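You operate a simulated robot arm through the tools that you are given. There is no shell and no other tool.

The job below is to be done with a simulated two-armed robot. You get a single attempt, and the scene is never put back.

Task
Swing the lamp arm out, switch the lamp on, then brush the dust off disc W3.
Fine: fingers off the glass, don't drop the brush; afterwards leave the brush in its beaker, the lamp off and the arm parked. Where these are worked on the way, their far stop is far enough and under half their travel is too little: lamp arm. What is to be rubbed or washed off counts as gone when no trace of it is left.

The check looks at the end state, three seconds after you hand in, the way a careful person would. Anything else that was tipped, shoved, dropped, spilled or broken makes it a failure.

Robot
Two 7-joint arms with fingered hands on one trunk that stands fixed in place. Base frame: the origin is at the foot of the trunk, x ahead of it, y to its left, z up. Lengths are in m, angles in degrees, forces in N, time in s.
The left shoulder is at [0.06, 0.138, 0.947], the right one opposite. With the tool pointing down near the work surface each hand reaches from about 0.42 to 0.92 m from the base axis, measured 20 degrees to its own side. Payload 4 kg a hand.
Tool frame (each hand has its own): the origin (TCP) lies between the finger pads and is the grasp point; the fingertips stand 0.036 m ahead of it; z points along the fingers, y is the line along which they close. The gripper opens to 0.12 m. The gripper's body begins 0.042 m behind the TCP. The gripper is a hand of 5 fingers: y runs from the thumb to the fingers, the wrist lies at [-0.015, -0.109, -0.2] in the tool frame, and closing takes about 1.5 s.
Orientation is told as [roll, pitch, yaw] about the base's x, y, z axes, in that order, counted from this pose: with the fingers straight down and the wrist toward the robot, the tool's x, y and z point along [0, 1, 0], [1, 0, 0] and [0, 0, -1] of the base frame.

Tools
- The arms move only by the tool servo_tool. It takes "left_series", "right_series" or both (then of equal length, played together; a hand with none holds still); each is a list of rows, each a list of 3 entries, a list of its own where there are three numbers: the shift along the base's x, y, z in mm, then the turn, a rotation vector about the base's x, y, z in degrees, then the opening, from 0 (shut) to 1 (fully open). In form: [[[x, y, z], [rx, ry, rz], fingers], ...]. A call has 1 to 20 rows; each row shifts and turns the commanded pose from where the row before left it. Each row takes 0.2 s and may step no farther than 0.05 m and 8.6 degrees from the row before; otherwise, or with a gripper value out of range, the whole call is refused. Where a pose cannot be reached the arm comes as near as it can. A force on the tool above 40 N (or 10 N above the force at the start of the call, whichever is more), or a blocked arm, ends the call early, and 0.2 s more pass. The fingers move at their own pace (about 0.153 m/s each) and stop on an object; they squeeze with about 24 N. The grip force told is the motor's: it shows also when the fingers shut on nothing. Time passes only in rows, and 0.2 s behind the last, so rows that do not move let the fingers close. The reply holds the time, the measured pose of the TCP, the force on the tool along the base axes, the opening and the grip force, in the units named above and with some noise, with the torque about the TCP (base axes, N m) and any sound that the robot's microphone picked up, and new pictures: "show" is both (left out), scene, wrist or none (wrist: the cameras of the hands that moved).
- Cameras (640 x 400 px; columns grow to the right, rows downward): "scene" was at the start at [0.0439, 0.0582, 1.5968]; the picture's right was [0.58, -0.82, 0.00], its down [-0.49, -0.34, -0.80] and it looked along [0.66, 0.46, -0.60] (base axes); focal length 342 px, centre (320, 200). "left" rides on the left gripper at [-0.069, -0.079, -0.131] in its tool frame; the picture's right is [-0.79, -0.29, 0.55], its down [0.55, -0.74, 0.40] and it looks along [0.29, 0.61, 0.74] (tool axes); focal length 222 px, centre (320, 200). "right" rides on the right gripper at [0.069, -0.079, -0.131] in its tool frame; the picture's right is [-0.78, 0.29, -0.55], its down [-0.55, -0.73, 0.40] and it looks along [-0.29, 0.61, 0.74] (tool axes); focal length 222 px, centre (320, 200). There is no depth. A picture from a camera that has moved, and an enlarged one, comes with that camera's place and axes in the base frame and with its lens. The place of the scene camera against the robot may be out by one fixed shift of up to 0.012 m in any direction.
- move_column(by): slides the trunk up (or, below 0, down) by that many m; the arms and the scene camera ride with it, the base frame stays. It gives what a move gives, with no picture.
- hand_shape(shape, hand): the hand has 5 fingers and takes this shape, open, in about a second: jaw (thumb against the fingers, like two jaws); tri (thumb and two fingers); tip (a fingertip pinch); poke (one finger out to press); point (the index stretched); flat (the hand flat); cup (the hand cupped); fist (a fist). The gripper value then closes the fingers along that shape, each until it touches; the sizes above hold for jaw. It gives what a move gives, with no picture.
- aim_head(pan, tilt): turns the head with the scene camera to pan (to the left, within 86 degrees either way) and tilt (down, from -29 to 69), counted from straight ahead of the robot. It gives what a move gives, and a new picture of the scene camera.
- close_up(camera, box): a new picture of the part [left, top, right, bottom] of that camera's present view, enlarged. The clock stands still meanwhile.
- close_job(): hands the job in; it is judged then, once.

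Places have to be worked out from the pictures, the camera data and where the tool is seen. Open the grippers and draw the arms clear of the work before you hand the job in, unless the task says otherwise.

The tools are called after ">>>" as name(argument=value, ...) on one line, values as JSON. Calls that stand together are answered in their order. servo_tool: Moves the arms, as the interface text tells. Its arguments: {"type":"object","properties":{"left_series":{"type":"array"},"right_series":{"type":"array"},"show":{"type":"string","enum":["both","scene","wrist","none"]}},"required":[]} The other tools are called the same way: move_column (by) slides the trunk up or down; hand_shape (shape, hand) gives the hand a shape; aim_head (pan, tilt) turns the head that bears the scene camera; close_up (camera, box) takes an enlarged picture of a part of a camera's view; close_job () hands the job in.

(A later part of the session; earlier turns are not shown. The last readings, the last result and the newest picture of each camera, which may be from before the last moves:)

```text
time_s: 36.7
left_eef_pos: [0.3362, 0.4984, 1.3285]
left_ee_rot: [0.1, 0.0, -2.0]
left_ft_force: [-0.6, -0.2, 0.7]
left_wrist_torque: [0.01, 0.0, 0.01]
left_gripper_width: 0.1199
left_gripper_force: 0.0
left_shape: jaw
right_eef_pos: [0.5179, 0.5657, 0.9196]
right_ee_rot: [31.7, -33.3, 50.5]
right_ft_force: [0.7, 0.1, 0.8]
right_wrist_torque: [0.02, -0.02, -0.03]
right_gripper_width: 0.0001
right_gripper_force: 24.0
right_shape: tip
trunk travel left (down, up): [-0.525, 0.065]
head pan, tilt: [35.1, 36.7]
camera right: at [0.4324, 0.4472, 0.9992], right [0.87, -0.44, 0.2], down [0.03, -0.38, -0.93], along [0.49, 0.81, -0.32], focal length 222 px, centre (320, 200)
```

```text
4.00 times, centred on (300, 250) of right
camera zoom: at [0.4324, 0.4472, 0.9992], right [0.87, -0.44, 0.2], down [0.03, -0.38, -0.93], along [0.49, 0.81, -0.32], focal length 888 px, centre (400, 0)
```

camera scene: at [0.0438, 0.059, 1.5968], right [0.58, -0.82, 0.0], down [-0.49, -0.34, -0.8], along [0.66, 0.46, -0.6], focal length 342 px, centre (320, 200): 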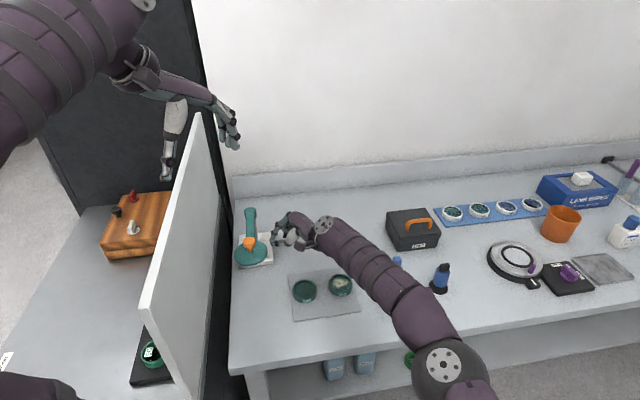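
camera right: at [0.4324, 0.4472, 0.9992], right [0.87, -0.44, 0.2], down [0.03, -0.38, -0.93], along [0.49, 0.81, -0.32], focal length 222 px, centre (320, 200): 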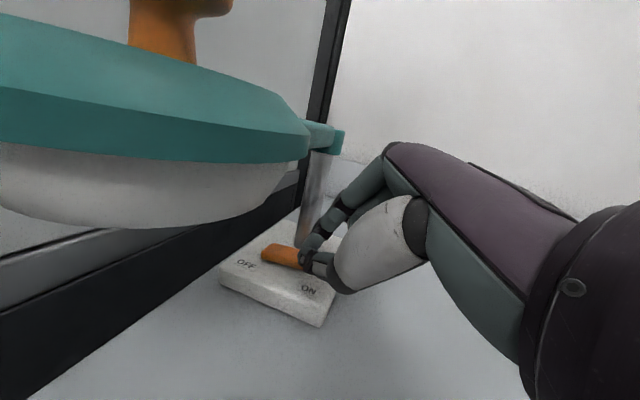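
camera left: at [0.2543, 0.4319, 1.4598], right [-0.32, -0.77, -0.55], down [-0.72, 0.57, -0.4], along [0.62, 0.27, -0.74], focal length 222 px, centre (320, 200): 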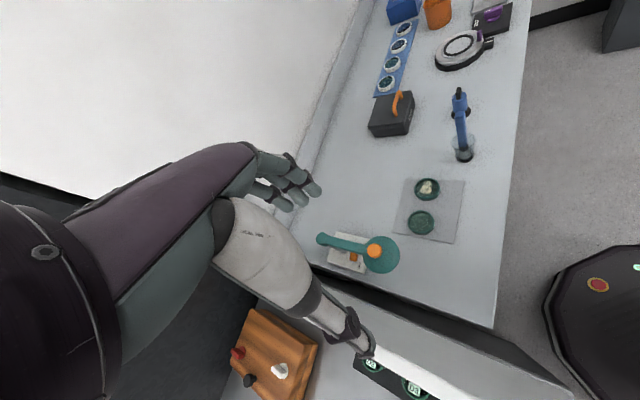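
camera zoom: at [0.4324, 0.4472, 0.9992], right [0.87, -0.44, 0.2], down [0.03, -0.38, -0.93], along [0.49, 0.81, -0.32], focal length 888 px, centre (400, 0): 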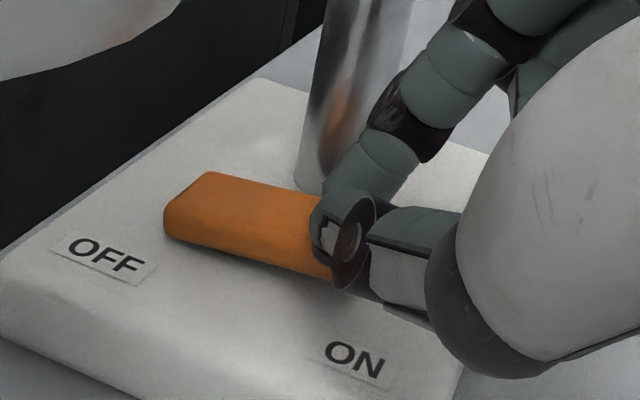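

No contact force yet (0.8 N). Continue down gently.

>>> servo_tool(right_series=[[[0, 0, -3], [0, 0, 0], 0], [[0, 0, -3], [0, 0, 0], 0], [[0, 0, -2], [0, 0, 0], 0]], show="both")

>>> close_up(camera="right", box=[220, 200, 380, 300])

```text
time_s: 37.5
left_eef_pos: [0.3353, 0.4977, 1.3279]
left_ee_rot: [0.0, 0.0, -1.9]
left_ft_force: [0.9, -0.4, 0.2]
left_wrist_torque: [0.0, 0.01, 0.0]
left_gripper_width: 0.12
left_gripper_force: 0.0
left_shape: jaw
right_eef_pos: [0.5181, 0.566, 0.9126]
right_ee_rot: [31.7, -33.3, 50.4]
right_ft_force: [-0.5, -1.8, 5.2]
right_wrist_torque: [0.05, 0.07, 0.0]
right_gripper_width: 0.0
right_gripper_force: 24.5
right_shape: tip
trunk travel left (down, up): [-0.525, 0.065]
head pan, tilt: [35.1, 36.7]
heard: click
camera scene: at [0.0435, 0.0577, 1.5969], right [0.58, -0.82, 0.0], down [-0.49, -0.34, -0.8], along [0.66, 0.46, -0.6], focal length 342 px, centre (320, 200)
camera right: at [0.4325, 0.4464, 0.9922], right [0.87, -0.44, 0.2], down [0.03, -0.37, -0.93], along [0.49, 0.81, -0.31], focal length 222 px, centre (320, 200)
```

scene: 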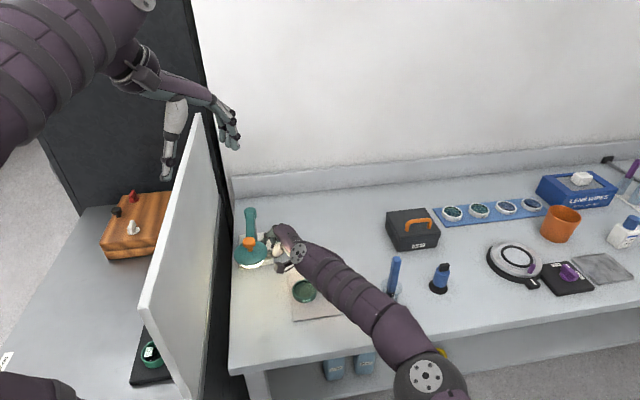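
right: 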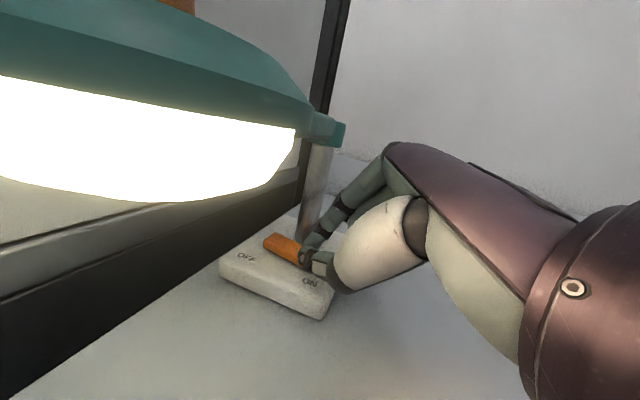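

```text
4.00 times, centred on (300, 250) of right
camera zoom: at [0.4325, 0.4464, 0.9922], right [0.87, -0.44, 0.2], down [0.03, -0.37, -0.93], along [0.49, 0.81, -0.31], focal length 888 px, centre (400, 0)
```

zoom: 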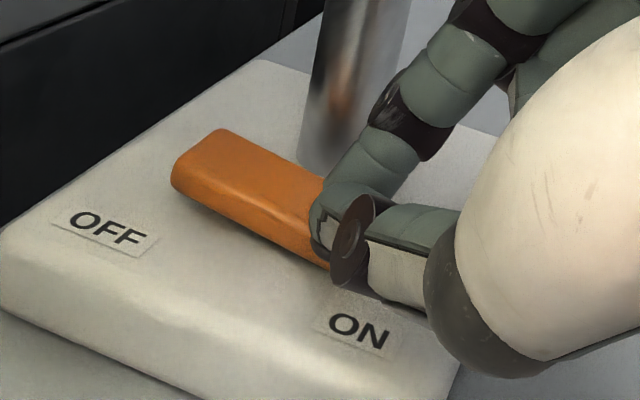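

Click heard and the lamp glows — it's on. I retract the right hand back along its approach and upward.

>>> servo_tool(right_series=[[[0, 0, 8], [0, 0, 0], 0], [[0, 0, 10], [0, 0, 0], 0], [[2, -10, 10], [0, 0, 0], 0], [[3, -18, 18], [0, 0, 0], 0], [[3, -20, 20], [0, 0, 0], 0], [[3, -20, 20], [0, 0, 0], 0], [[3, -20, 25], [0, 0, 0], 0], [[3, -20, 30], [0, 0, 0], 0], [[3, -20, 30], [0, 0, 0], 0], [[0, -20, 30], [0, 0, 0], 0]], show="both")

```text
time_s: 39.7
left_eef_pos: [0.3348, 0.4972, 1.3287]
left_ee_rot: [0.0, 0.0, -2.0]
left_ft_force: [0.1, -1.0, -0.5]
left_wrist_torque: [0.0, -0.03, 0.0]
left_gripper_width: 0.1199
left_gripper_force: 0.0
left_shape: jaw
right_eef_pos: [0.5365, 0.4178, 1.1129]
right_ee_rot: [31.6, -33.1, 50.6]
right_ft_force: [0.2, 0.3, -0.9]
right_wrist_torque: [-0.01, -0.01, 0.01]
right_gripper_width: 0.0
right_gripper_force: 24.0
right_shape: tip
trunk travel left (down, up): [-0.525, 0.065]
head pan, tilt: [35.1, 36.7]
camera scene: at [0.0434, 0.0575, 1.5968], right [0.58, -0.82, 0.0], down [-0.49, -0.34, -0.8], along [0.66, 0.46, -0.6], focal length 342 px, centre (320, 200)
camera right: at [0.4507, 0.2986, 1.1934], right [0.87, -0.44, 0.2], down [0.03, -0.37, -0.93], along [0.49, 0.81, -0.32], focal length 222 px, centre (320, 200)
```

scene: 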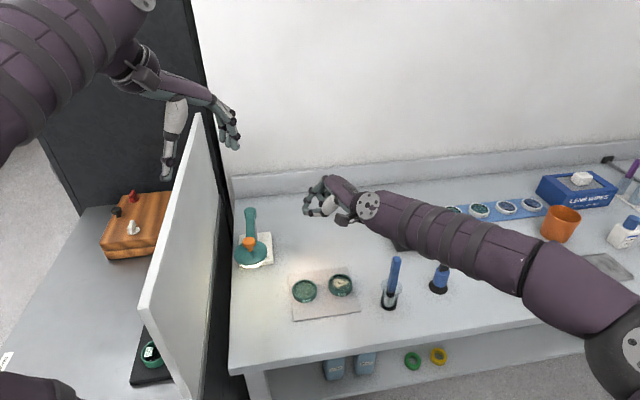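
right: 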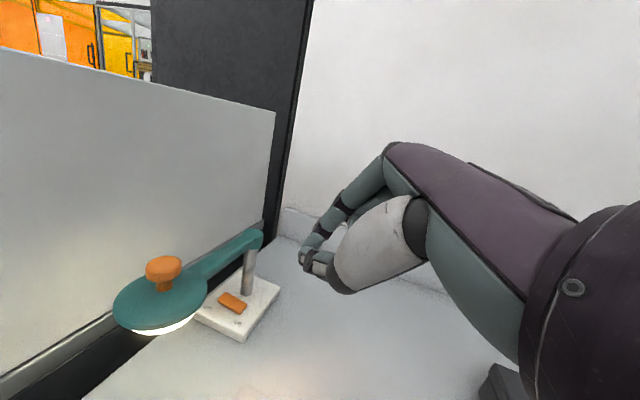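

Lamp is on and shining toward the discs. I take the right hand back to vertical (yaw ~45°) above the brush, estimated at (0.585, 0.215) with its top at z≈1.015.

>>> servo_tool(right_series=[[[5, -15, 20], [-7.39, -1.28, 0], 0], [[5, -20, 15], [-7.39, -1.28, 0], 0], [[5, -20, 10], [-7.39, -1.28, 0], 0], [[5, -21, 10], [-7.39, -1.28, 0], 0], [[5, -21, 5], [-7.39, -1.28, 0], 0], [[5, -21, 5], [-7.39, -1.28, 0], 0], [[5, -21, 0], [0, 0, -7.5], 0], [[5, -21, 0], [0, 0, -7.5], 0], [[5, -21, 0], [0, 0, 0], 0], [[4, -21, 0], [0, 0, 0], 0]], show="none")

>>> hand_shape(shape="jaw", hand="right")

>>> servo_tool(right_series=[[[0, 0, 0], [0, 0, 0], 0.8]], show="both")

```text
time_s: 41.9
left_eef_pos: [0.3351, 0.4979, 1.3279]
left_ee_rot: [0.0, 0.1, -1.9]
left_ft_force: [0.5, 1.1, -0.8]
left_wrist_torque: [0.01, -0.03, -0.01]
left_gripper_width: 0.1197
left_gripper_force: 0.0
left_shape: jaw
right_eef_pos: [0.5872, 0.2161, 1.1769]
right_ee_rot: [-0.8, 0.0, 45.4]
right_ft_force: [0.5, -1.0, 0.2]
right_wrist_torque: [0.01, 0.04, -0.05]
right_gripper_width: 0.0
right_gripper_force: 24.6
right_shape: tip
trunk travel left (down, up): [-0.525, 0.065]
head pan, tilt: [35.1, 36.7]
```

```text
time_s: 42.8
left_eef_pos: [0.3356, 0.4981, 1.3283]
left_ee_rot: [0.0, 0.0, -2.0]
left_ft_force: [0.2, -0.4, -0.1]
left_wrist_torque: [0.0, 0.04, 0.01]
left_gripper_width: 0.12
left_gripper_force: 0.0
left_shape: jaw
right_eef_pos: [0.5872, 0.2176, 1.1784]
right_ee_rot: [-0.8, -0.1, 45.4]
right_ft_force: [0.4, -0.8, -0.3]
right_wrist_torque: [-0.02, 0.0, 0.01]
right_gripper_width: 0.1197
right_gripper_force: 0.0
right_shape: jaw
trunk travel left (down, up): [-0.525, 0.065]
head pan, tilt: [35.1, 36.7]
```

```text
time_s: 43.2
left_eef_pos: [0.3355, 0.4983, 1.3288]
left_ee_rot: [0.0, 0.0, -2.0]
left_ft_force: [-0.1, -0.1, 0.0]
left_wrist_torque: [0.02, 0.03, 0.05]
left_gripper_width: 0.1197
left_gripper_force: 0.1
left_shape: jaw
right_eef_pos: [0.587, 0.2165, 1.1767]
right_ee_rot: [-0.8, -0.2, 45.5]
right_ft_force: [0.1, -0.1, -0.2]
right_wrist_torque: [0.0, -0.02, 0.02]
right_gripper_width: 0.0964
right_gripper_force: 0.1
right_shape: jaw
trunk travel left (down, up): [-0.525, 0.065]
head pan, tilt: [35.1, 36.7]
camera scene: at [0.044, 0.0583, 1.5968], right [0.58, -0.82, 0.0], down [-0.49, -0.34, -0.8], along [0.66, 0.46, -0.6], focal length 342 px, centre (320, 200)
camera right: at [0.4812, 0.2109, 1.3061], right [0.76, -0.34, 0.56], down [-0.12, -0.91, -0.39], along [0.64, 0.23, -0.73], focal length 222 px, centre (320, 200)
```

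scene: 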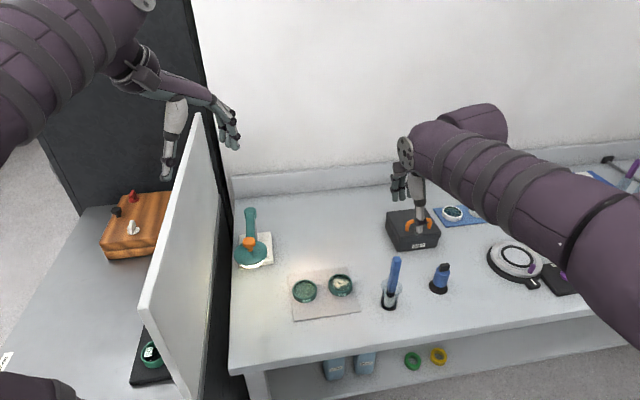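
right: 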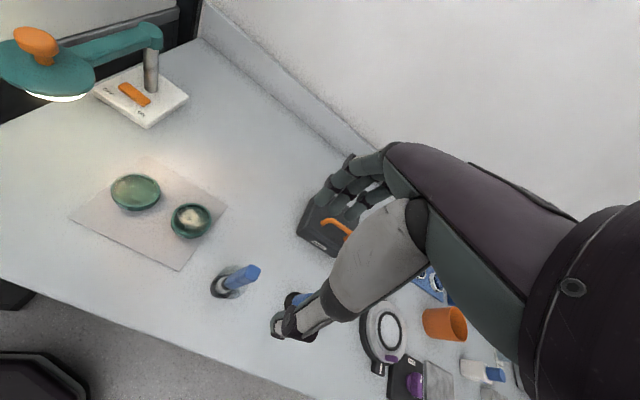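

I zoom the right wrist camera on the brush and beaker to fix its position and height.

>>> close_up(camera="right", box=[190, 240, 286, 300])

>>> close_up(camera="scene", box=[344, 240, 440, 320])

```text
6.67 times, centred on (238, 270) of right
camera zoom: at [0.4812, 0.2109, 1.3061], right [0.76, -0.34, 0.56], down [-0.12, -0.91, -0.39], along [0.64, 0.23, -0.73], focal length 1481 px, centre (867, -267)
```

zoom: 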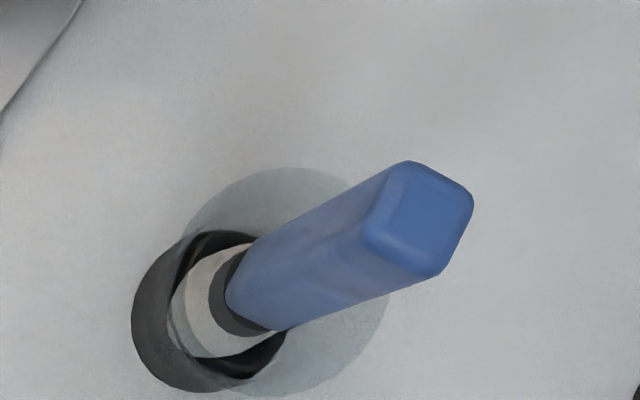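

```text
5.00 times, centred on (392, 280) of scene
camera zoom: at [0.044, 0.0583, 1.5968], right [0.58, -0.82, 0.0], down [-0.49, -0.34, -0.8], along [0.66, 0.46, -0.6], focal length 1711 px, centre (-40, -200)
```

zoom: 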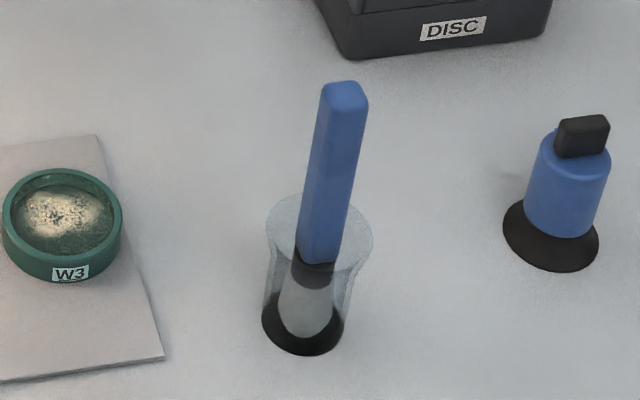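

Brush handle is ~15 mm square aligned at 45°, top at (0.585, 0.217, 1.015); beaker rim ≈0.913. I descend with the open hand around the handle top to check alignment.

>>> servo_tool(right_series=[[[-2, 0.5, -30], [0.8, 0, -0.4], 0.8], [[0, 0, -35], [0, 0, 0], 0.8], [[0, 0, -35], [0, 0, 0], 0.8], [[0, 0, -30], [0, 0, 0], 0.8], [[0, 0, -15], [0, 0, 0], 0.8]], show="both")

>>> close_up(camera="right", box=[200, 190, 360, 290])

>>> close_up(camera="scene", box=[336, 200, 464, 320])

```text
time_s: 44.4
left_eef_pos: [0.3362, 0.4972, 1.3276]
left_ee_rot: [0.0, 0.0, -2.0]
left_ft_force: [-0.6, -0.5, 0.2]
left_wrist_torque: [0.01, 0.0, -0.02]
left_gripper_width: 0.1195
left_gripper_force: 0.1
left_shape: jaw
right_eef_pos: [0.5851, 0.2162, 1.0305]
right_ee_rot: [-0.2, -0.7, 45.1]
right_ft_force: [0.6, -0.7, 0.1]
right_wrist_torque: [-0.02, 0.01, 0.01]
right_gripper_width: 0.0961
right_gripper_force: 0.0
right_shape: jaw
trunk travel left (down, up): [-0.525, 0.065]
head pan, tilt: [35.1, 36.7]
camera scene: at [0.044, 0.0583, 1.5968], right [0.58, -0.82, 0.0], down [-0.49, -0.34, -0.8], along [0.66, 0.46, -0.6], focal length 342 px, centre (320, 200)
camera right: at [0.4796, 0.2097, 1.1597], right [0.75, -0.35, 0.55], down [-0.13, -0.91, -0.4], along [0.64, 0.23, -0.73], focal length 222 px, centre (320, 200)
```

scene: 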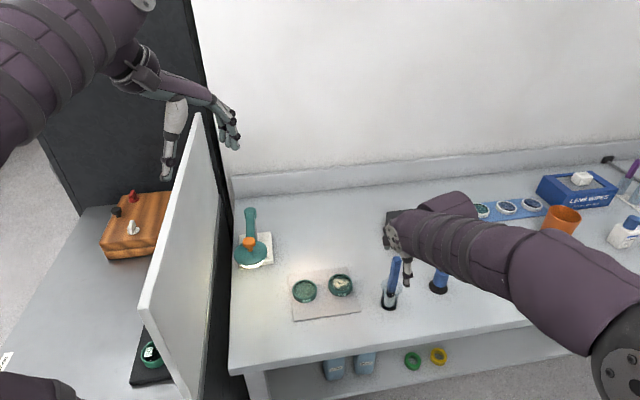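
right: 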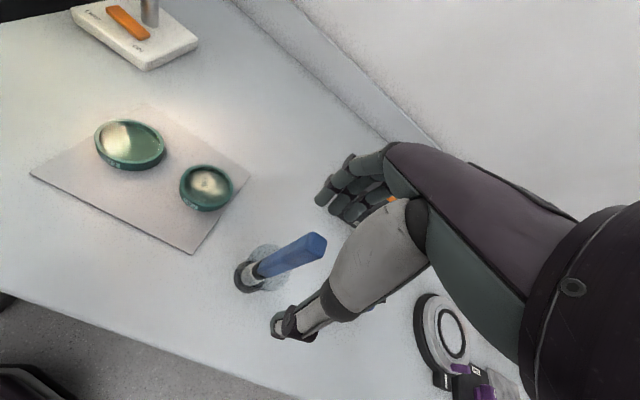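

```text
4.00 times, centred on (280, 240) of right
camera zoom: at [0.4796, 0.2097, 1.1597], right [0.75, -0.35, 0.55], down [-0.13, -0.91, -0.4], along [0.64, 0.23, -0.73], focal length 888 px, centre (480, 40)
```

zoom: 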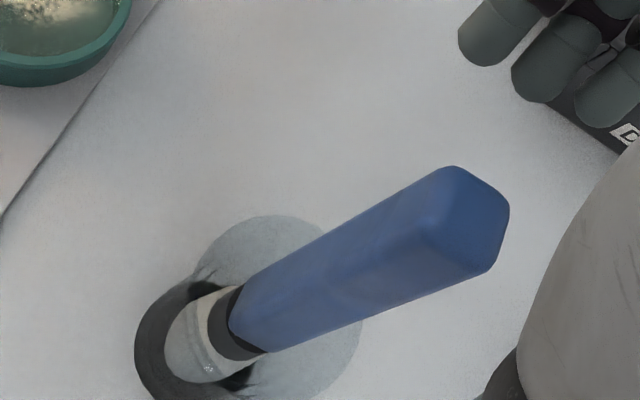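

```text
3.33 times, centred on (400, 260) of scene
camera zoom: at [0.044, 0.0583, 1.5968], right [0.58, -0.82, 0.0], down [-0.49, -0.34, -0.8], along [0.66, 0.46, -0.6], focal length 1141 px, centre (53, 0)
```

zoom: 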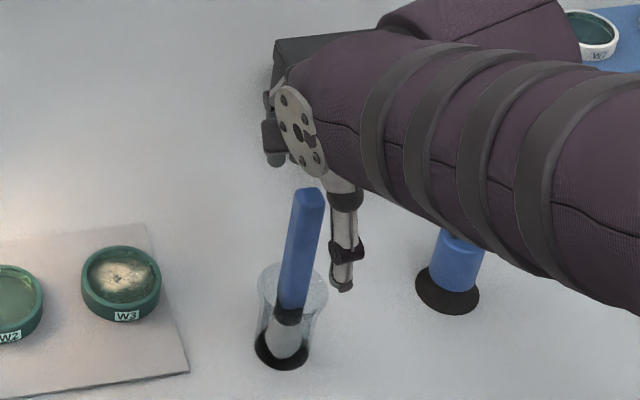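

Alignment is within ~2 mm. I shift 1.4 mm along the closing axis, descend so the pads straddle the handle (TCP z≈0.978, tips above the beaker rim), and close.

>>> servo_tool(right_series=[[[1.4, 1.4, -18], [0.2, 0.5, 0], 0.8], [[0, 0, -18], [0, 0, 0], 0.8], [[0, 0, -16], [0, 0, 0], 0.8], [[0, 0, 0], [0, 0, 0], 0.5], [[0, 0, 0], [0, 0, 0], 0.25], [[0, 0, 0], [0, 0, 0], 0.1], [[0, 0, 0], [0, 0, 0], 0.0], [[0, 0, 0], [0, 0, 0], 0.0], [[0, 0, 0], [0, 0, 0], 0.0]], show="both")

>>> close_up(camera="right", box=[200, 190, 360, 290])

>>> close_up(camera="scene", box=[336, 220, 464, 320])

```text
time_s: 46.4
left_eef_pos: [0.3339, 0.4994, 1.3275]
left_ee_rot: [0.0, 0.0, -2.2]
left_ft_force: [-0.7, 0.2, -0.6]
left_wrist_torque: [0.02, 0.03, -0.03]
left_gripper_width: 0.1198
left_gripper_force: 0.1
left_shape: jaw
right_eef_pos: [0.5871, 0.2178, 0.9794]
right_ee_rot: [0.2, -0.5, 45.0]
right_ft_force: [0.3, 0.7, 1.2]
right_wrist_torque: [0.0, -0.04, -0.01]
right_gripper_width: 0.0136
right_gripper_force: 24.0
right_shape: jaw
trunk travel left (down, up): [-0.525, 0.065]
head pan, tilt: [35.1, 36.7]
camera scene: at [0.044, 0.0583, 1.5968], right [0.58, -0.82, 0.0], down [-0.49, -0.34, -0.8], along [0.66, 0.46, -0.6], focal length 342 px, centre (320, 200)
camera right: at [0.482, 0.2104, 1.1095], right [0.76, -0.35, 0.55], down [-0.13, -0.91, -0.41], along [0.64, 0.24, -0.73], focal length 222 px, centre (320, 200)
```

scene: 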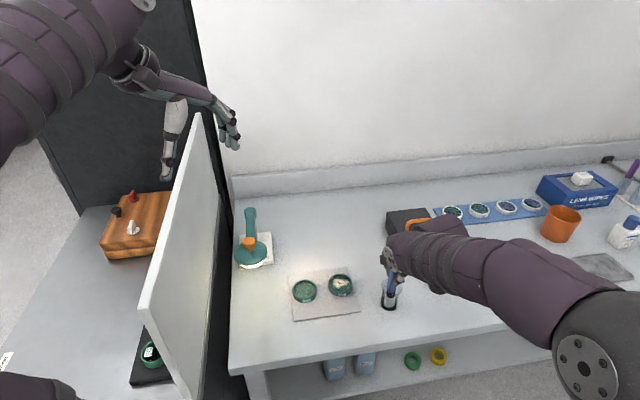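
right: 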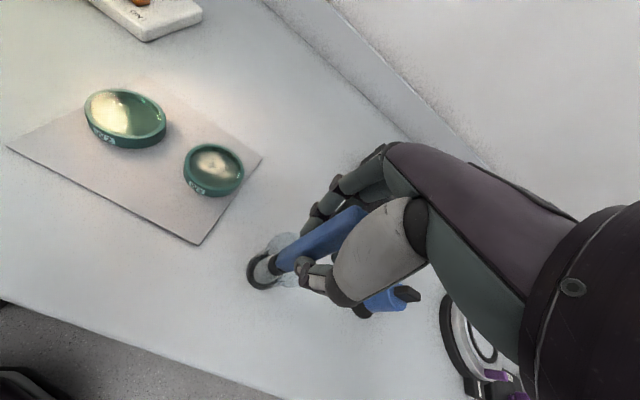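

```text
4.00 times, centred on (280, 240) of right
camera zoom: at [0.482, 0.2104, 1.1095], right [0.76, -0.35, 0.55], down [-0.13, -0.91, -0.41], along [0.64, 0.24, -0.73], focal length 888 px, centre (480, 40)
```

zoom: 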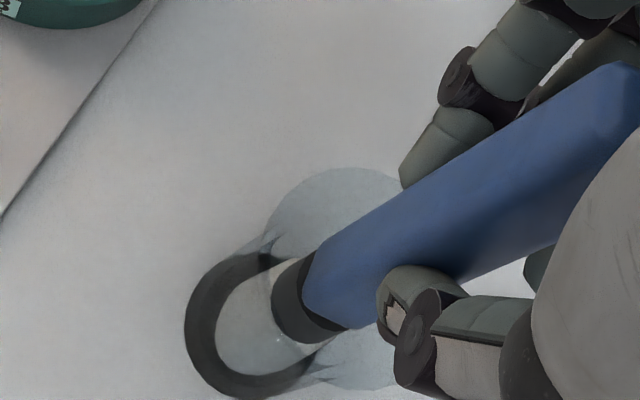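

```text
4.00 times, centred on (400, 270) of scene
camera zoom: at [0.044, 0.0583, 1.5968], right [0.58, -0.82, 0.0], down [-0.49, -0.34, -0.8], along [0.66, 0.46, -0.6], focal length 1369 px, centre (0, -80)
```

zoom: 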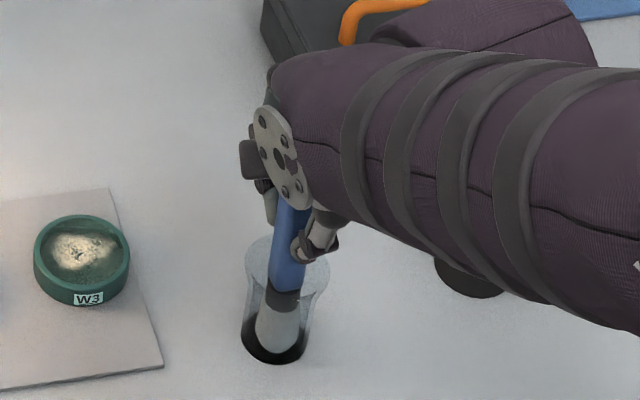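

The handle is gripped (13.6 mm, 24 N). I lift straight up slowly to draw the bristles out of the beaker.

>>> servo_tool(right_series=[[[0, 0, 8], [0, 0, 0], 0.0], [[0, 0, 12], [0, 0, 0], 0.0], [[0, 0, 15], [0, 0, 0], 0.0], [[0, 0, 20], [0, 0, 0], 0.0], [[0, 0, 20], [0, 0, 0], 0.0], [[0, 0, 20], [0, 0, 0], 0.0], [[0, 0, 10], [0, 0, 0], 0.0]], show="both")

>>> close_up(camera="scene", box=[336, 200, 464, 320])

>>> close_up(camera="right", box=[200, 190, 360, 290])

```text
time_s: 48.0
left_eef_pos: [0.3355, 0.4981, 1.3287]
left_ee_rot: [-0.1, 0.0, -2.0]
left_ft_force: [-0.1, 0.5, -0.2]
left_wrist_torque: [-0.01, -0.03, -0.03]
left_gripper_width: 0.1199
left_gripper_force: 0.1
left_shape: jaw
right_eef_pos: [0.5879, 0.2178, 1.0841]
right_ee_rot: [0.2, -0.3, 45.0]
right_ft_force: [0.2, -0.5, -0.5]
right_wrist_torque: [0.03, -0.01, 0.0]
right_gripper_width: 0.0135
right_gripper_force: 23.8
right_shape: jaw
trunk travel left (down, up): [-0.525, 0.065]
head pan, tilt: [35.1, 36.7]
camera scene: at [0.044, 0.0582, 1.5968], right [0.58, -0.82, 0.0], down [-0.49, -0.34, -0.8], along [0.66, 0.46, -0.6], focal length 342 px, centre (320, 200)
camera right: at [0.4821, 0.2105, 1.2152], right [0.76, -0.35, 0.55], down [-0.13, -0.91, -0.4], along [0.64, 0.24, -0.73], focal length 222 px, centre (320, 200)
```

scene: 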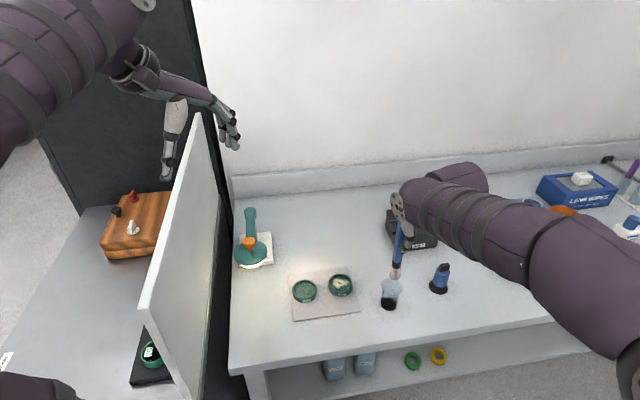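
right: 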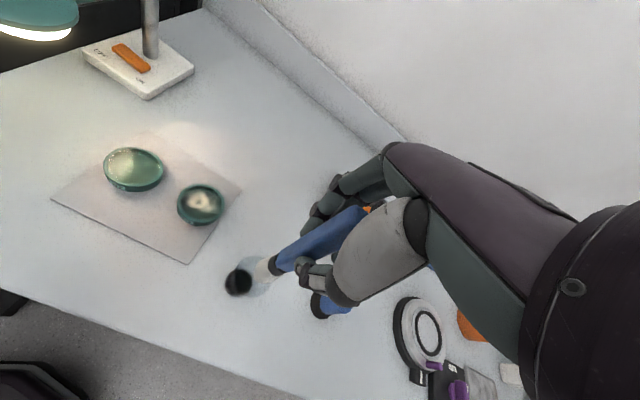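

```text
3.33 times, centred on (400, 260) of scene
camera zoom: at [0.044, 0.0582, 1.5968], right [0.58, -0.82, 0.0], down [-0.49, -0.34, -0.8], along [0.66, 0.46, -0.6], focal length 1141 px, centre (53, 0)
```

zoom: 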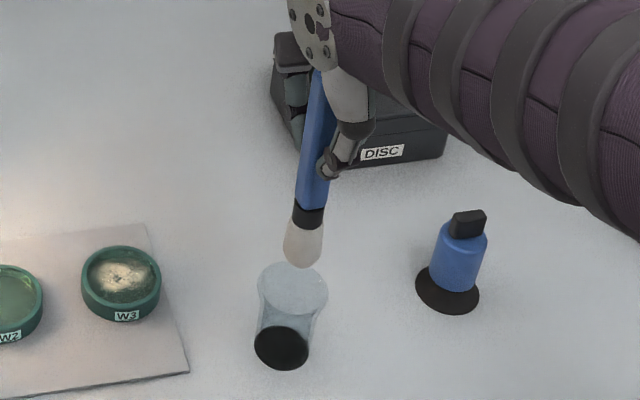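

```text
4.00 times, centred on (280, 240) of right
camera zoom: at [0.4821, 0.2105, 1.2152], right [0.76, -0.35, 0.55], down [-0.13, -0.91, -0.4], along [0.64, 0.24, -0.73], focal length 888 px, centre (480, 40)
```

zoom: 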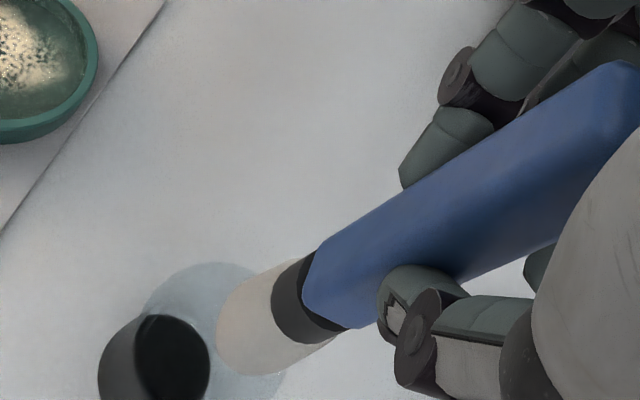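

Brush is out, held vertical with the bristle tip right below the TCP (~0.139 lower), and the beaker still stands. W3's centre is estimated at (0.561, 0.3495). I carry the brush above W3 and lower it to just above the rim.

>>> servo_tool(right_series=[[[-3, 15, 0], [0, 0, 0], 0.0], [[-4, 20, 0], [0, 0, 0], 0.0], [[-4, 20, 0], [0, 0, 0], 0.0], [[-4, 20, 0], [0, 0, 0], 0.0], [[-4, 20, 0], [0, 0, 0], 0.0], [[-4, 20, 0], [0, 0, 0], 0.0], [[-4, 16.5, 0], [0, 0, 0], 0.0], [[0, 0, -20], [0, 0, 0], 0.0], [[0, 0, -20], [0, 0, 0], 0.0], [[0, 0, -14], [0, 0, 0], 0.0], [[0, 0, 0], [0, 0, 0], 0.0]], show="both")

>>> close_up(camera="scene", box=[296, 230, 392, 310])

>>> close_up(camera="right", box=[190, 200, 350, 300])

```text
time_s: 50.4
left_eef_pos: [0.3348, 0.4981, 1.3275]
left_ee_rot: [0.0, 0.0, -2.0]
left_ft_force: [-0.2, -0.5, -0.4]
left_wrist_torque: [0.03, -0.02, 0.03]
left_gripper_width: 0.1199
left_gripper_force: 0.0
left_shape: jaw
right_eef_pos: [0.5578, 0.3495, 1.0313]
right_ee_rot: [0.3, -0.3, 45.1]
right_ft_force: [0.1, 0.3, 0.0]
right_wrist_torque: [-0.02, -0.02, 0.03]
right_gripper_width: 0.0136
right_gripper_force: 23.8
right_shape: jaw
trunk travel left (down, up): [-0.525, 0.065]
head pan, tilt: [35.1, 36.7]
camera scene: at [0.0439, 0.0583, 1.5968], right [0.58, -0.82, 0.0], down [-0.49, -0.34, -0.8], along [0.66, 0.46, -0.6], focal length 342 px, centre (320, 200)
camera right: at [0.4545, 0.3416, 1.1613], right [0.76, -0.35, 0.55], down [-0.13, -0.9, -0.41], along [0.64, 0.24, -0.73], focal length 222 px, centre (320, 200)
```

scene: 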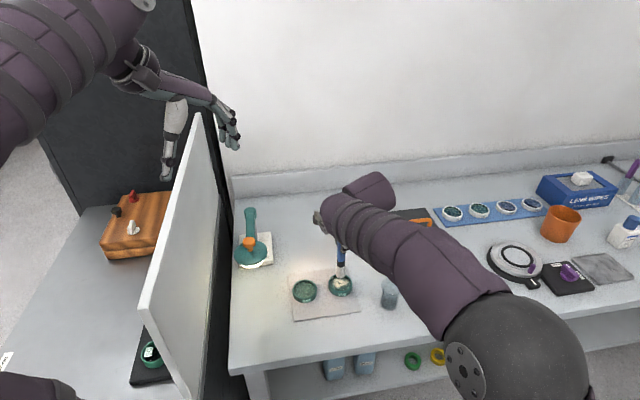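
right: 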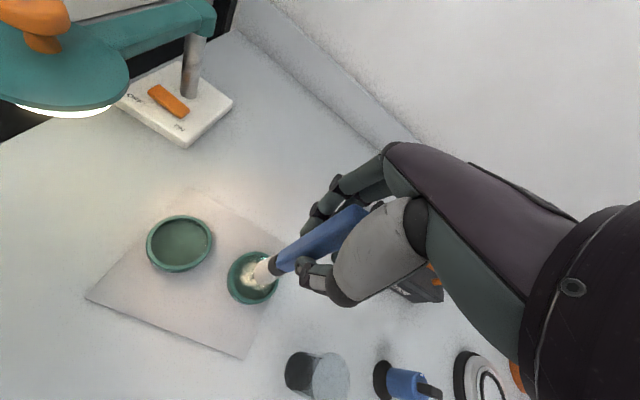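

```text
5.00 times, centred on (344, 270) of scene
camera zoom: at [0.0439, 0.0583, 1.5968], right [0.58, -0.82, 0.0], down [-0.49, -0.34, -0.8], along [0.66, 0.46, -0.6], focal length 1711 px, centre (200, -150)
```

zoom: 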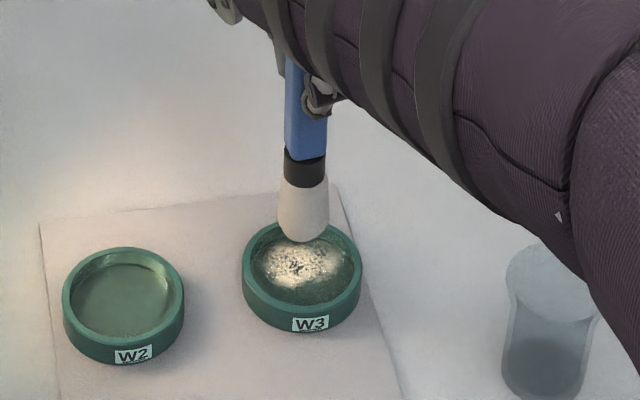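

```text
4.00 times, centred on (270, 250) of right
camera zoom: at [0.4545, 0.3416, 1.1613], right [0.76, -0.35, 0.55], down [-0.13, -0.9, -0.41], along [0.64, 0.24, -0.73], focal length 888 px, centre (520, 0)
```

zoom: 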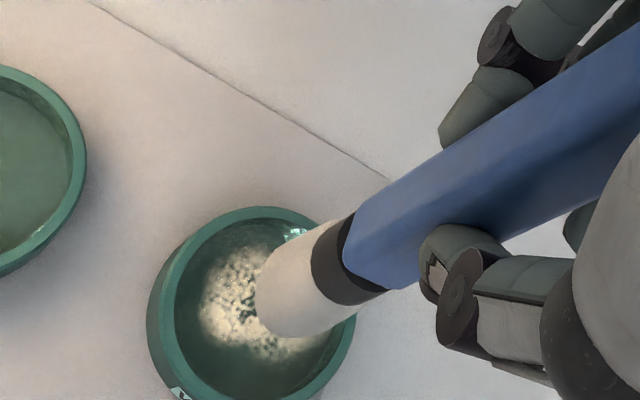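

The brush tip is over W3, within ~3 mm of its centre. I centre it and lower toward the glass, watching for contact force.

>>> servo_tool(right_series=[[[3, 1.5, -8], [0, 0, 0], 0.0], [[0, 0, -8], [0, 0, 0], 0.0], [[0, 0, -6], [0, 0, 0], 0.0], [[0, 0, -3], [0, 0, 0], 0.0], [[0, 0, 0], [0, 0, 0], 0.0]], show="wrist")

>>> close_up(camera="scene", box=[312, 250, 376, 300])

>>> close_up(camera="right", box=[190, 200, 350, 300])

```text
time_s: 51.6
left_eef_pos: [0.335, 0.4989, 1.3281]
left_ee_rot: [0.0, 0.0, -2.0]
left_ft_force: [0.3, -0.3, 1.2]
left_wrist_torque: [0.01, -0.05, -0.02]
left_gripper_width: 0.1199
left_gripper_force: 0.1
left_shape: jaw
right_eef_pos: [0.5631, 0.3514, 1.0069]
right_ee_rot: [0.3, -0.4, 45.0]
right_ft_force: [0.0, -0.6, -0.1]
right_wrist_torque: [0.0, -0.02, 0.0]
right_gripper_width: 0.0133
right_gripper_force: 24.5
right_shape: jaw
trunk travel left (down, up): [-0.525, 0.065]
head pan, tilt: [35.1, 36.7]
camera right: at [0.4578, 0.3437, 1.1363], right [0.76, -0.35, 0.55], down [-0.13, -0.91, -0.41], along [0.64, 0.24, -0.73], focal length 222 px, centre (320, 200)
```

right: 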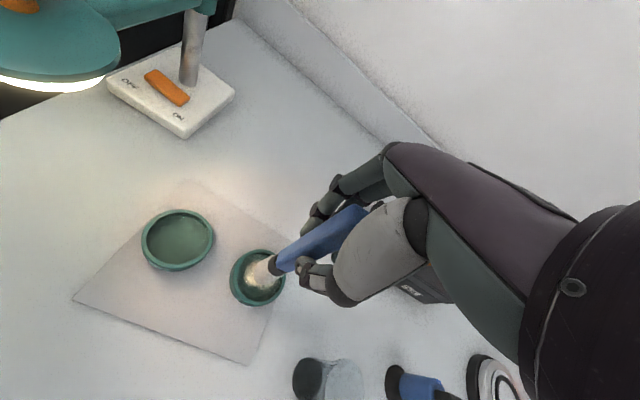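

```text
8.00 times, centred on (344, 275) of scene
camera zoom: at [0.044, 0.0583, 1.5968], right [0.58, -0.82, 0.0], down [-0.49, -0.34, -0.8], along [0.66, 0.46, -0.6], focal length 2738 px, centre (128, -400)
```

zoom: 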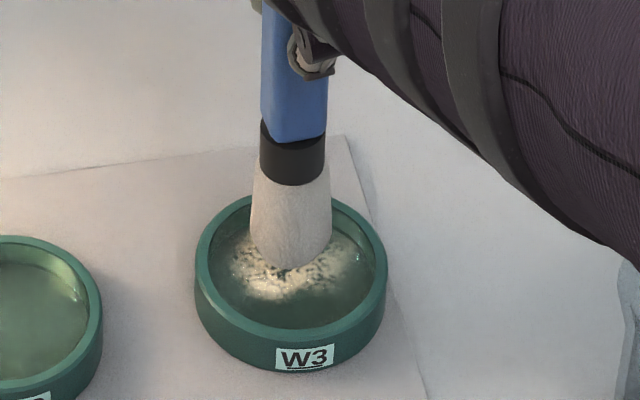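

```text
4.00 times, centred on (270, 250) of right
camera zoom: at [0.4578, 0.3437, 1.1363], right [0.76, -0.35, 0.55], down [-0.13, -0.91, -0.41], along [0.64, 0.24, -0.73], focal length 888 px, centre (520, 0)
```

zoom: 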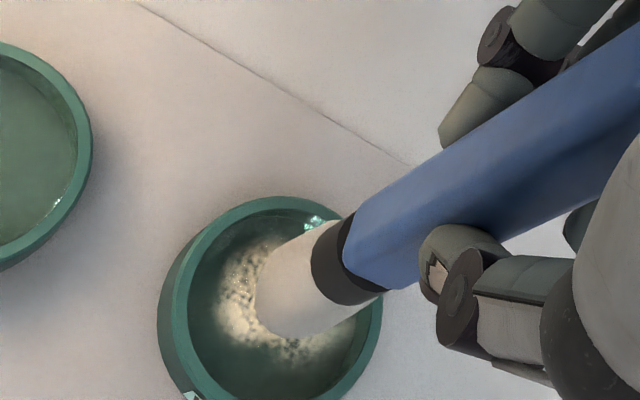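

Still no contact; tip is about 1 cm above the glass. Lowering in 3 mm rows.

>>> servo_tool(right_series=[[[-1, 0, -3], [0, 0, 0], 0.0], [[-1, 0, -3], [0, 0, 0], 0.0], [[0, 0, -2], [0, 0, 0], 0.0], [[0, 0, 0], [0, 0, 0], 0.0]], show="none")

>>> close_up(camera="scene", box=[312, 250, 376, 300])

```text
time_s: 52.6
left_eef_pos: [0.336, 0.4981, 1.3275]
left_ee_rot: [-0.1, 0.0, -2.0]
left_ft_force: [-0.4, -0.7, 0.3]
left_wrist_torque: [0.01, -0.03, -0.02]
left_gripper_width: 0.1198
left_gripper_force: 0.1
left_shape: jaw
right_eef_pos: [0.5601, 0.3507, 0.998]
right_ee_rot: [0.3, -0.4, 45.0]
right_ft_force: [-0.2, 0.2, -0.8]
right_wrist_torque: [0.0, 0.01, 0.01]
right_gripper_width: 0.0135
right_gripper_force: 23.2
right_shape: jaw
trunk travel left (down, up): [-0.525, 0.065]
head pan, tilt: [35.1, 36.7]
```

```text
8.00 times, centred on (344, 275) of scene
camera zoom: at [0.0439, 0.0583, 1.5968], right [0.58, -0.82, 0.0], down [-0.49, -0.34, -0.8], along [0.66, 0.46, -0.6], focal length 2738 px, centre (128, -400)
```

zoom: 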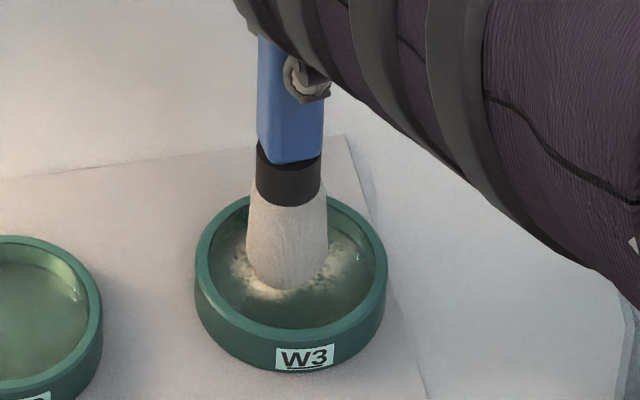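

Nearly touching. Two more 2 mm rows.

>>> servo_tool(right_series=[[[0, 0, -2], [0, 0, 0], 0.0], [[0, 0, -2], [0, 0, 0], 0.0], [[0, 0, 0], [0, 0, 0], 0.0]], show="none")

>>> close_up(camera="scene", box=[312, 250, 376, 300])

```text
time_s: 53.4
left_eef_pos: [0.3359, 0.498, 1.3288]
left_ee_rot: [0.0, 0.0, -2.0]
left_ft_force: [0.9, -0.1, -0.9]
left_wrist_torque: [0.0, -0.01, -0.02]
left_gripper_width: 0.1197
left_gripper_force: 0.1
left_shape: jaw
right_eef_pos: [0.5603, 0.3521, 0.9972]
right_ee_rot: [0.3, -0.6, 45.0]
right_ft_force: [0.5, -0.7, 10.5]
right_wrist_torque: [0.01, -0.01, -0.05]
right_gripper_width: 0.0139
right_gripper_force: 24.0
right_shape: jaw
trunk travel left (down, up): [-0.525, 0.065]
head pan, tilt: [35.1, 36.7]
```

```text
8.00 times, centred on (344, 275) of scene
camera zoom: at [0.0431, 0.0577, 1.597], right [0.58, -0.82, 0.0], down [-0.49, -0.34, -0.8], along [0.66, 0.46, -0.6], focal length 2738 px, centre (128, -400)
```

zoom: 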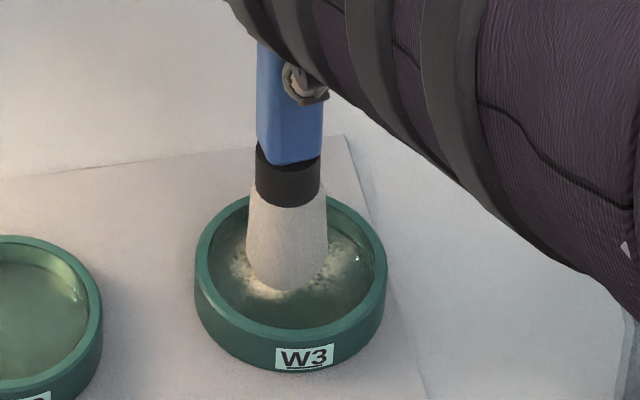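

Contact at TCP z≈0.9975 (10 N with 4 mm of command overshoot). I ease up ~2.5 mm for light pressure and make a first small circular sweep.

>>> servo_tool(right_series=[[[0, 0, 2.6], [0, 0, 0], 0.0], [[0, 0, 0], [0, 0, 0], 0.0]], show="none")

```text
time_s: 54.0
left_eef_pos: [0.3351, 0.4977, 1.3287]
left_ee_rot: [0.0, 0.0, -1.9]
left_ft_force: [0.0, 0.7, 0.0]
left_wrist_torque: [0.0, 0.01, 0.0]
left_gripper_width: 0.1199
left_gripper_force: 0.1
left_shape: jaw
right_eef_pos: [0.5599, 0.3517, 0.9965]
right_ee_rot: [0.2, -0.3, 45.1]
right_ft_force: [0.1, -0.1, 5.6]
right_wrist_torque: [0.03, 0.0, -0.02]
right_gripper_width: 0.0138
right_gripper_force: 24.3
right_shape: jaw
trunk travel left (down, up): [-0.525, 0.065]
head pan, tilt: [35.1, 36.7]
```

Force is 5.6 N; I ease another 1 mm and run a small hexagonal sweep of 6 mm radius, then look.

>>> servo_tool(right_series=[[[0, 0, 1], [0, 0, 0], 0.0], [[6, 0, 0], [0, 0, 0], 0.0], [[-3, 5.2, 0], [0, 0, 0], 0.0], [[-6, 0, 0], [0, 0, 0], 0.0], [[-3, -5.2, 0], [0, 0, 0], 0.0], [[3, -5.2, 0], [0, 0, 0], 0.0], [[6, 0, 0], [0, 0, 0], 0.0], [[3, 5.2, 0], [0, 0, 0], 0.0], [[-6, 0, 0], [0, 0, 0], 0.0]], show="wrist")

>>> close_up(camera="scene", box=[312, 250, 376, 300])

>>> close_up(camera="right", box=[190, 200, 350, 300])

```text
time_s: 56.0
left_eef_pos: [0.335, 0.4973, 1.3275]
left_ee_rot: [0.0, 0.0, -2.1]
left_ft_force: [0.5, 0.4, 0.3]
left_wrist_torque: [0.02, 0.04, 0.02]
left_gripper_width: 0.1199
left_gripper_force: 0.0
left_shape: jaw
right_eef_pos: [0.561, 0.3508, 0.9978]
right_ee_rot: [0.2, -0.4, 45.1]
right_ft_force: [-0.1, -0.6, -1.0]
right_wrist_torque: [-0.04, 0.01, 0.0]
right_gripper_width: 0.0121
right_gripper_force: 23.3
right_shape: jaw
trunk travel left (down, up): [-0.525, 0.065]
head pan, tilt: [35.1, 36.7]
camera right: at [0.4556, 0.3432, 1.128], right [0.76, -0.35, 0.55], down [-0.13, -0.91, -0.41], along [0.64, 0.24, -0.73], focal length 222 px, centre (320, 200)
```

right: 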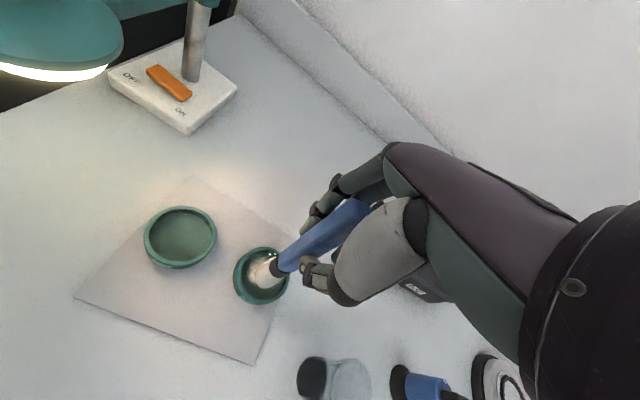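

```text
8.00 times, centred on (344, 275) of scene
camera zoom: at [0.0436, 0.0583, 1.5968], right [0.58, -0.82, 0.0], down [-0.49, -0.34, -0.8], along [0.66, 0.46, -0.6], focal length 2738 px, centre (128, -400)
```

zoom: 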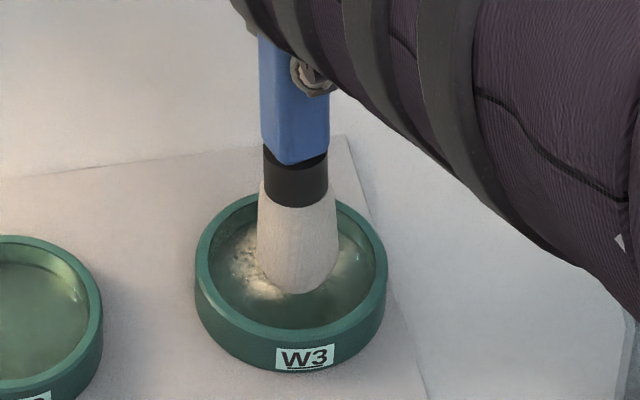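

```text
4.00 times, centred on (270, 250) of right
camera zoom: at [0.4556, 0.3432, 1.128], right [0.76, -0.35, 0.55], down [-0.13, -0.91, -0.41], along [0.64, 0.24, -0.73], focal length 888 px, centre (520, 0)
```

zoom: 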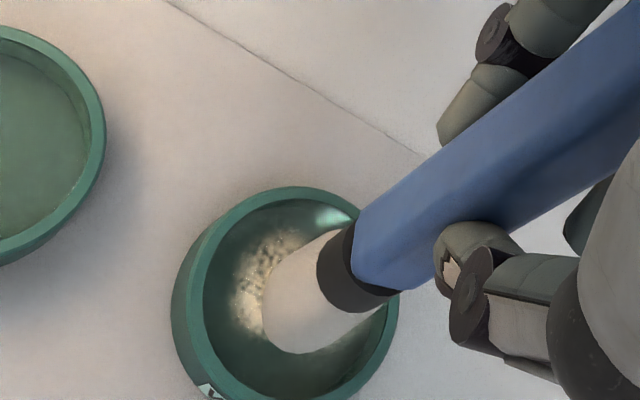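

The sweep removes dust and the disc has not moved. I lower 1.5 mm for light contact and run a wider circle (11 mm radius).

>>> servo_tool(right_series=[[[0, 0, -1.5], [0, 0, 0], 0.0], [[5.5, 0, 0], [0, 0, 0], 0.0], [[5.5, 0, 0], [0, 0, 0], 0.0], [[-1.5, 5.5, 0], [0, 0, 0], 0.0], [[-4, 4, 0], [0, 0, 0], 0.0], [[-5.5, 1.5, 0], [0, 0, 0], 0.0], [[-5.5, -1.5, 0], [0, 0, 0], 0.0], [[-4, -4, 0], [0, 0, 0], 0.0], [[-1.5, -5.5, 0], [0, 0, 0], 0.0], [[1.5, -5.5, 0], [0, 0, 0], 0.0], [[4, -4, 0], [0, 0, 0], 0.0], [[5.5, -1.5, 0], [0, 0, 0], 0.0], [[5.5, 1.5, 0], [0, 0, 0], 0.0], [[4, 4, 0], [0, 0, 0], 0.0], [[1.5, 5.5, 0], [0, 0, 0], 0.0], [[-5.5, 0, 0], [0, 0, 0], 0.0], [[-5.5, 0, 0], [0, 0, 0], 0.0]], show="none")

>>> close_up(camera="scene", box=[312, 250, 376, 300])

>>> close_up(camera="right", box=[190, 200, 350, 300])

```text
time_s: 59.6
left_eef_pos: [0.3354, 0.4981, 1.3289]
left_ee_rot: [0.0, 0.0, -1.9]
left_ft_force: [-0.4, 0.2, 0.0]
left_wrist_torque: [0.01, 0.0, 0.01]
left_gripper_width: 0.1197
left_gripper_force: 0.0
left_shape: jaw
right_eef_pos: [0.5609, 0.3509, 0.9963]
right_ee_rot: [0.2, -0.5, 45.0]
right_ft_force: [-0.1, 0.1, 3.1]
right_wrist_torque: [-0.01, -0.02, -0.01]
right_gripper_width: 0.0128
right_gripper_force: 24.2
right_shape: jaw
trunk travel left (down, up): [-0.525, 0.065]
head pan, tilt: [35.1, 36.7]
```

```text
8.00 times, centred on (344, 275) of scene
camera zoom: at [0.0437, 0.0581, 1.5968], right [0.58, -0.82, 0.0], down [-0.49, -0.34, -0.8], along [0.66, 0.46, -0.6], focal length 2738 px, centre (128, -400)
```

zoom: 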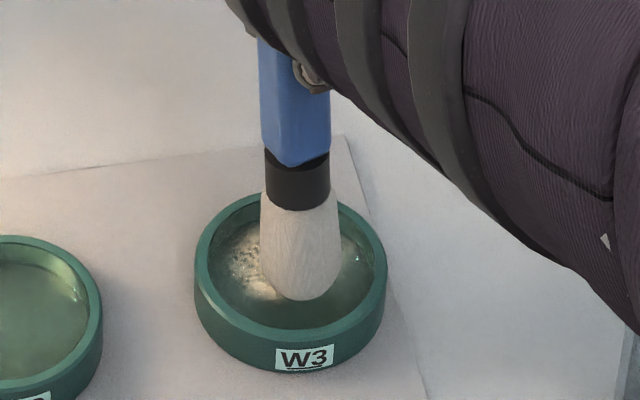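

```text
4.00 times, centred on (270, 250) of right
camera zoom: at [0.456, 0.3433, 1.1267], right [0.76, -0.35, 0.55], down [-0.13, -0.9, -0.41], along [0.64, 0.24, -0.73], focal length 888 px, centre (520, 0)
```

zoom: 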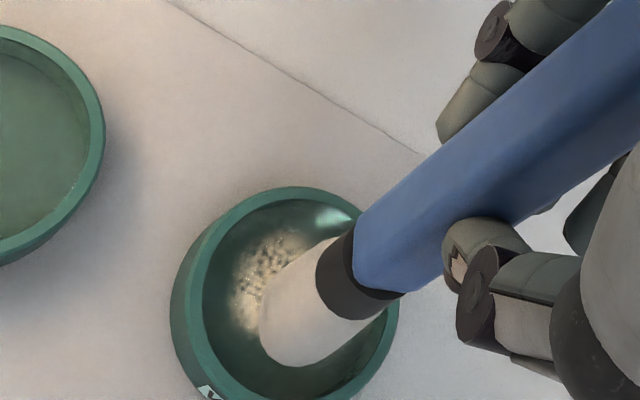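

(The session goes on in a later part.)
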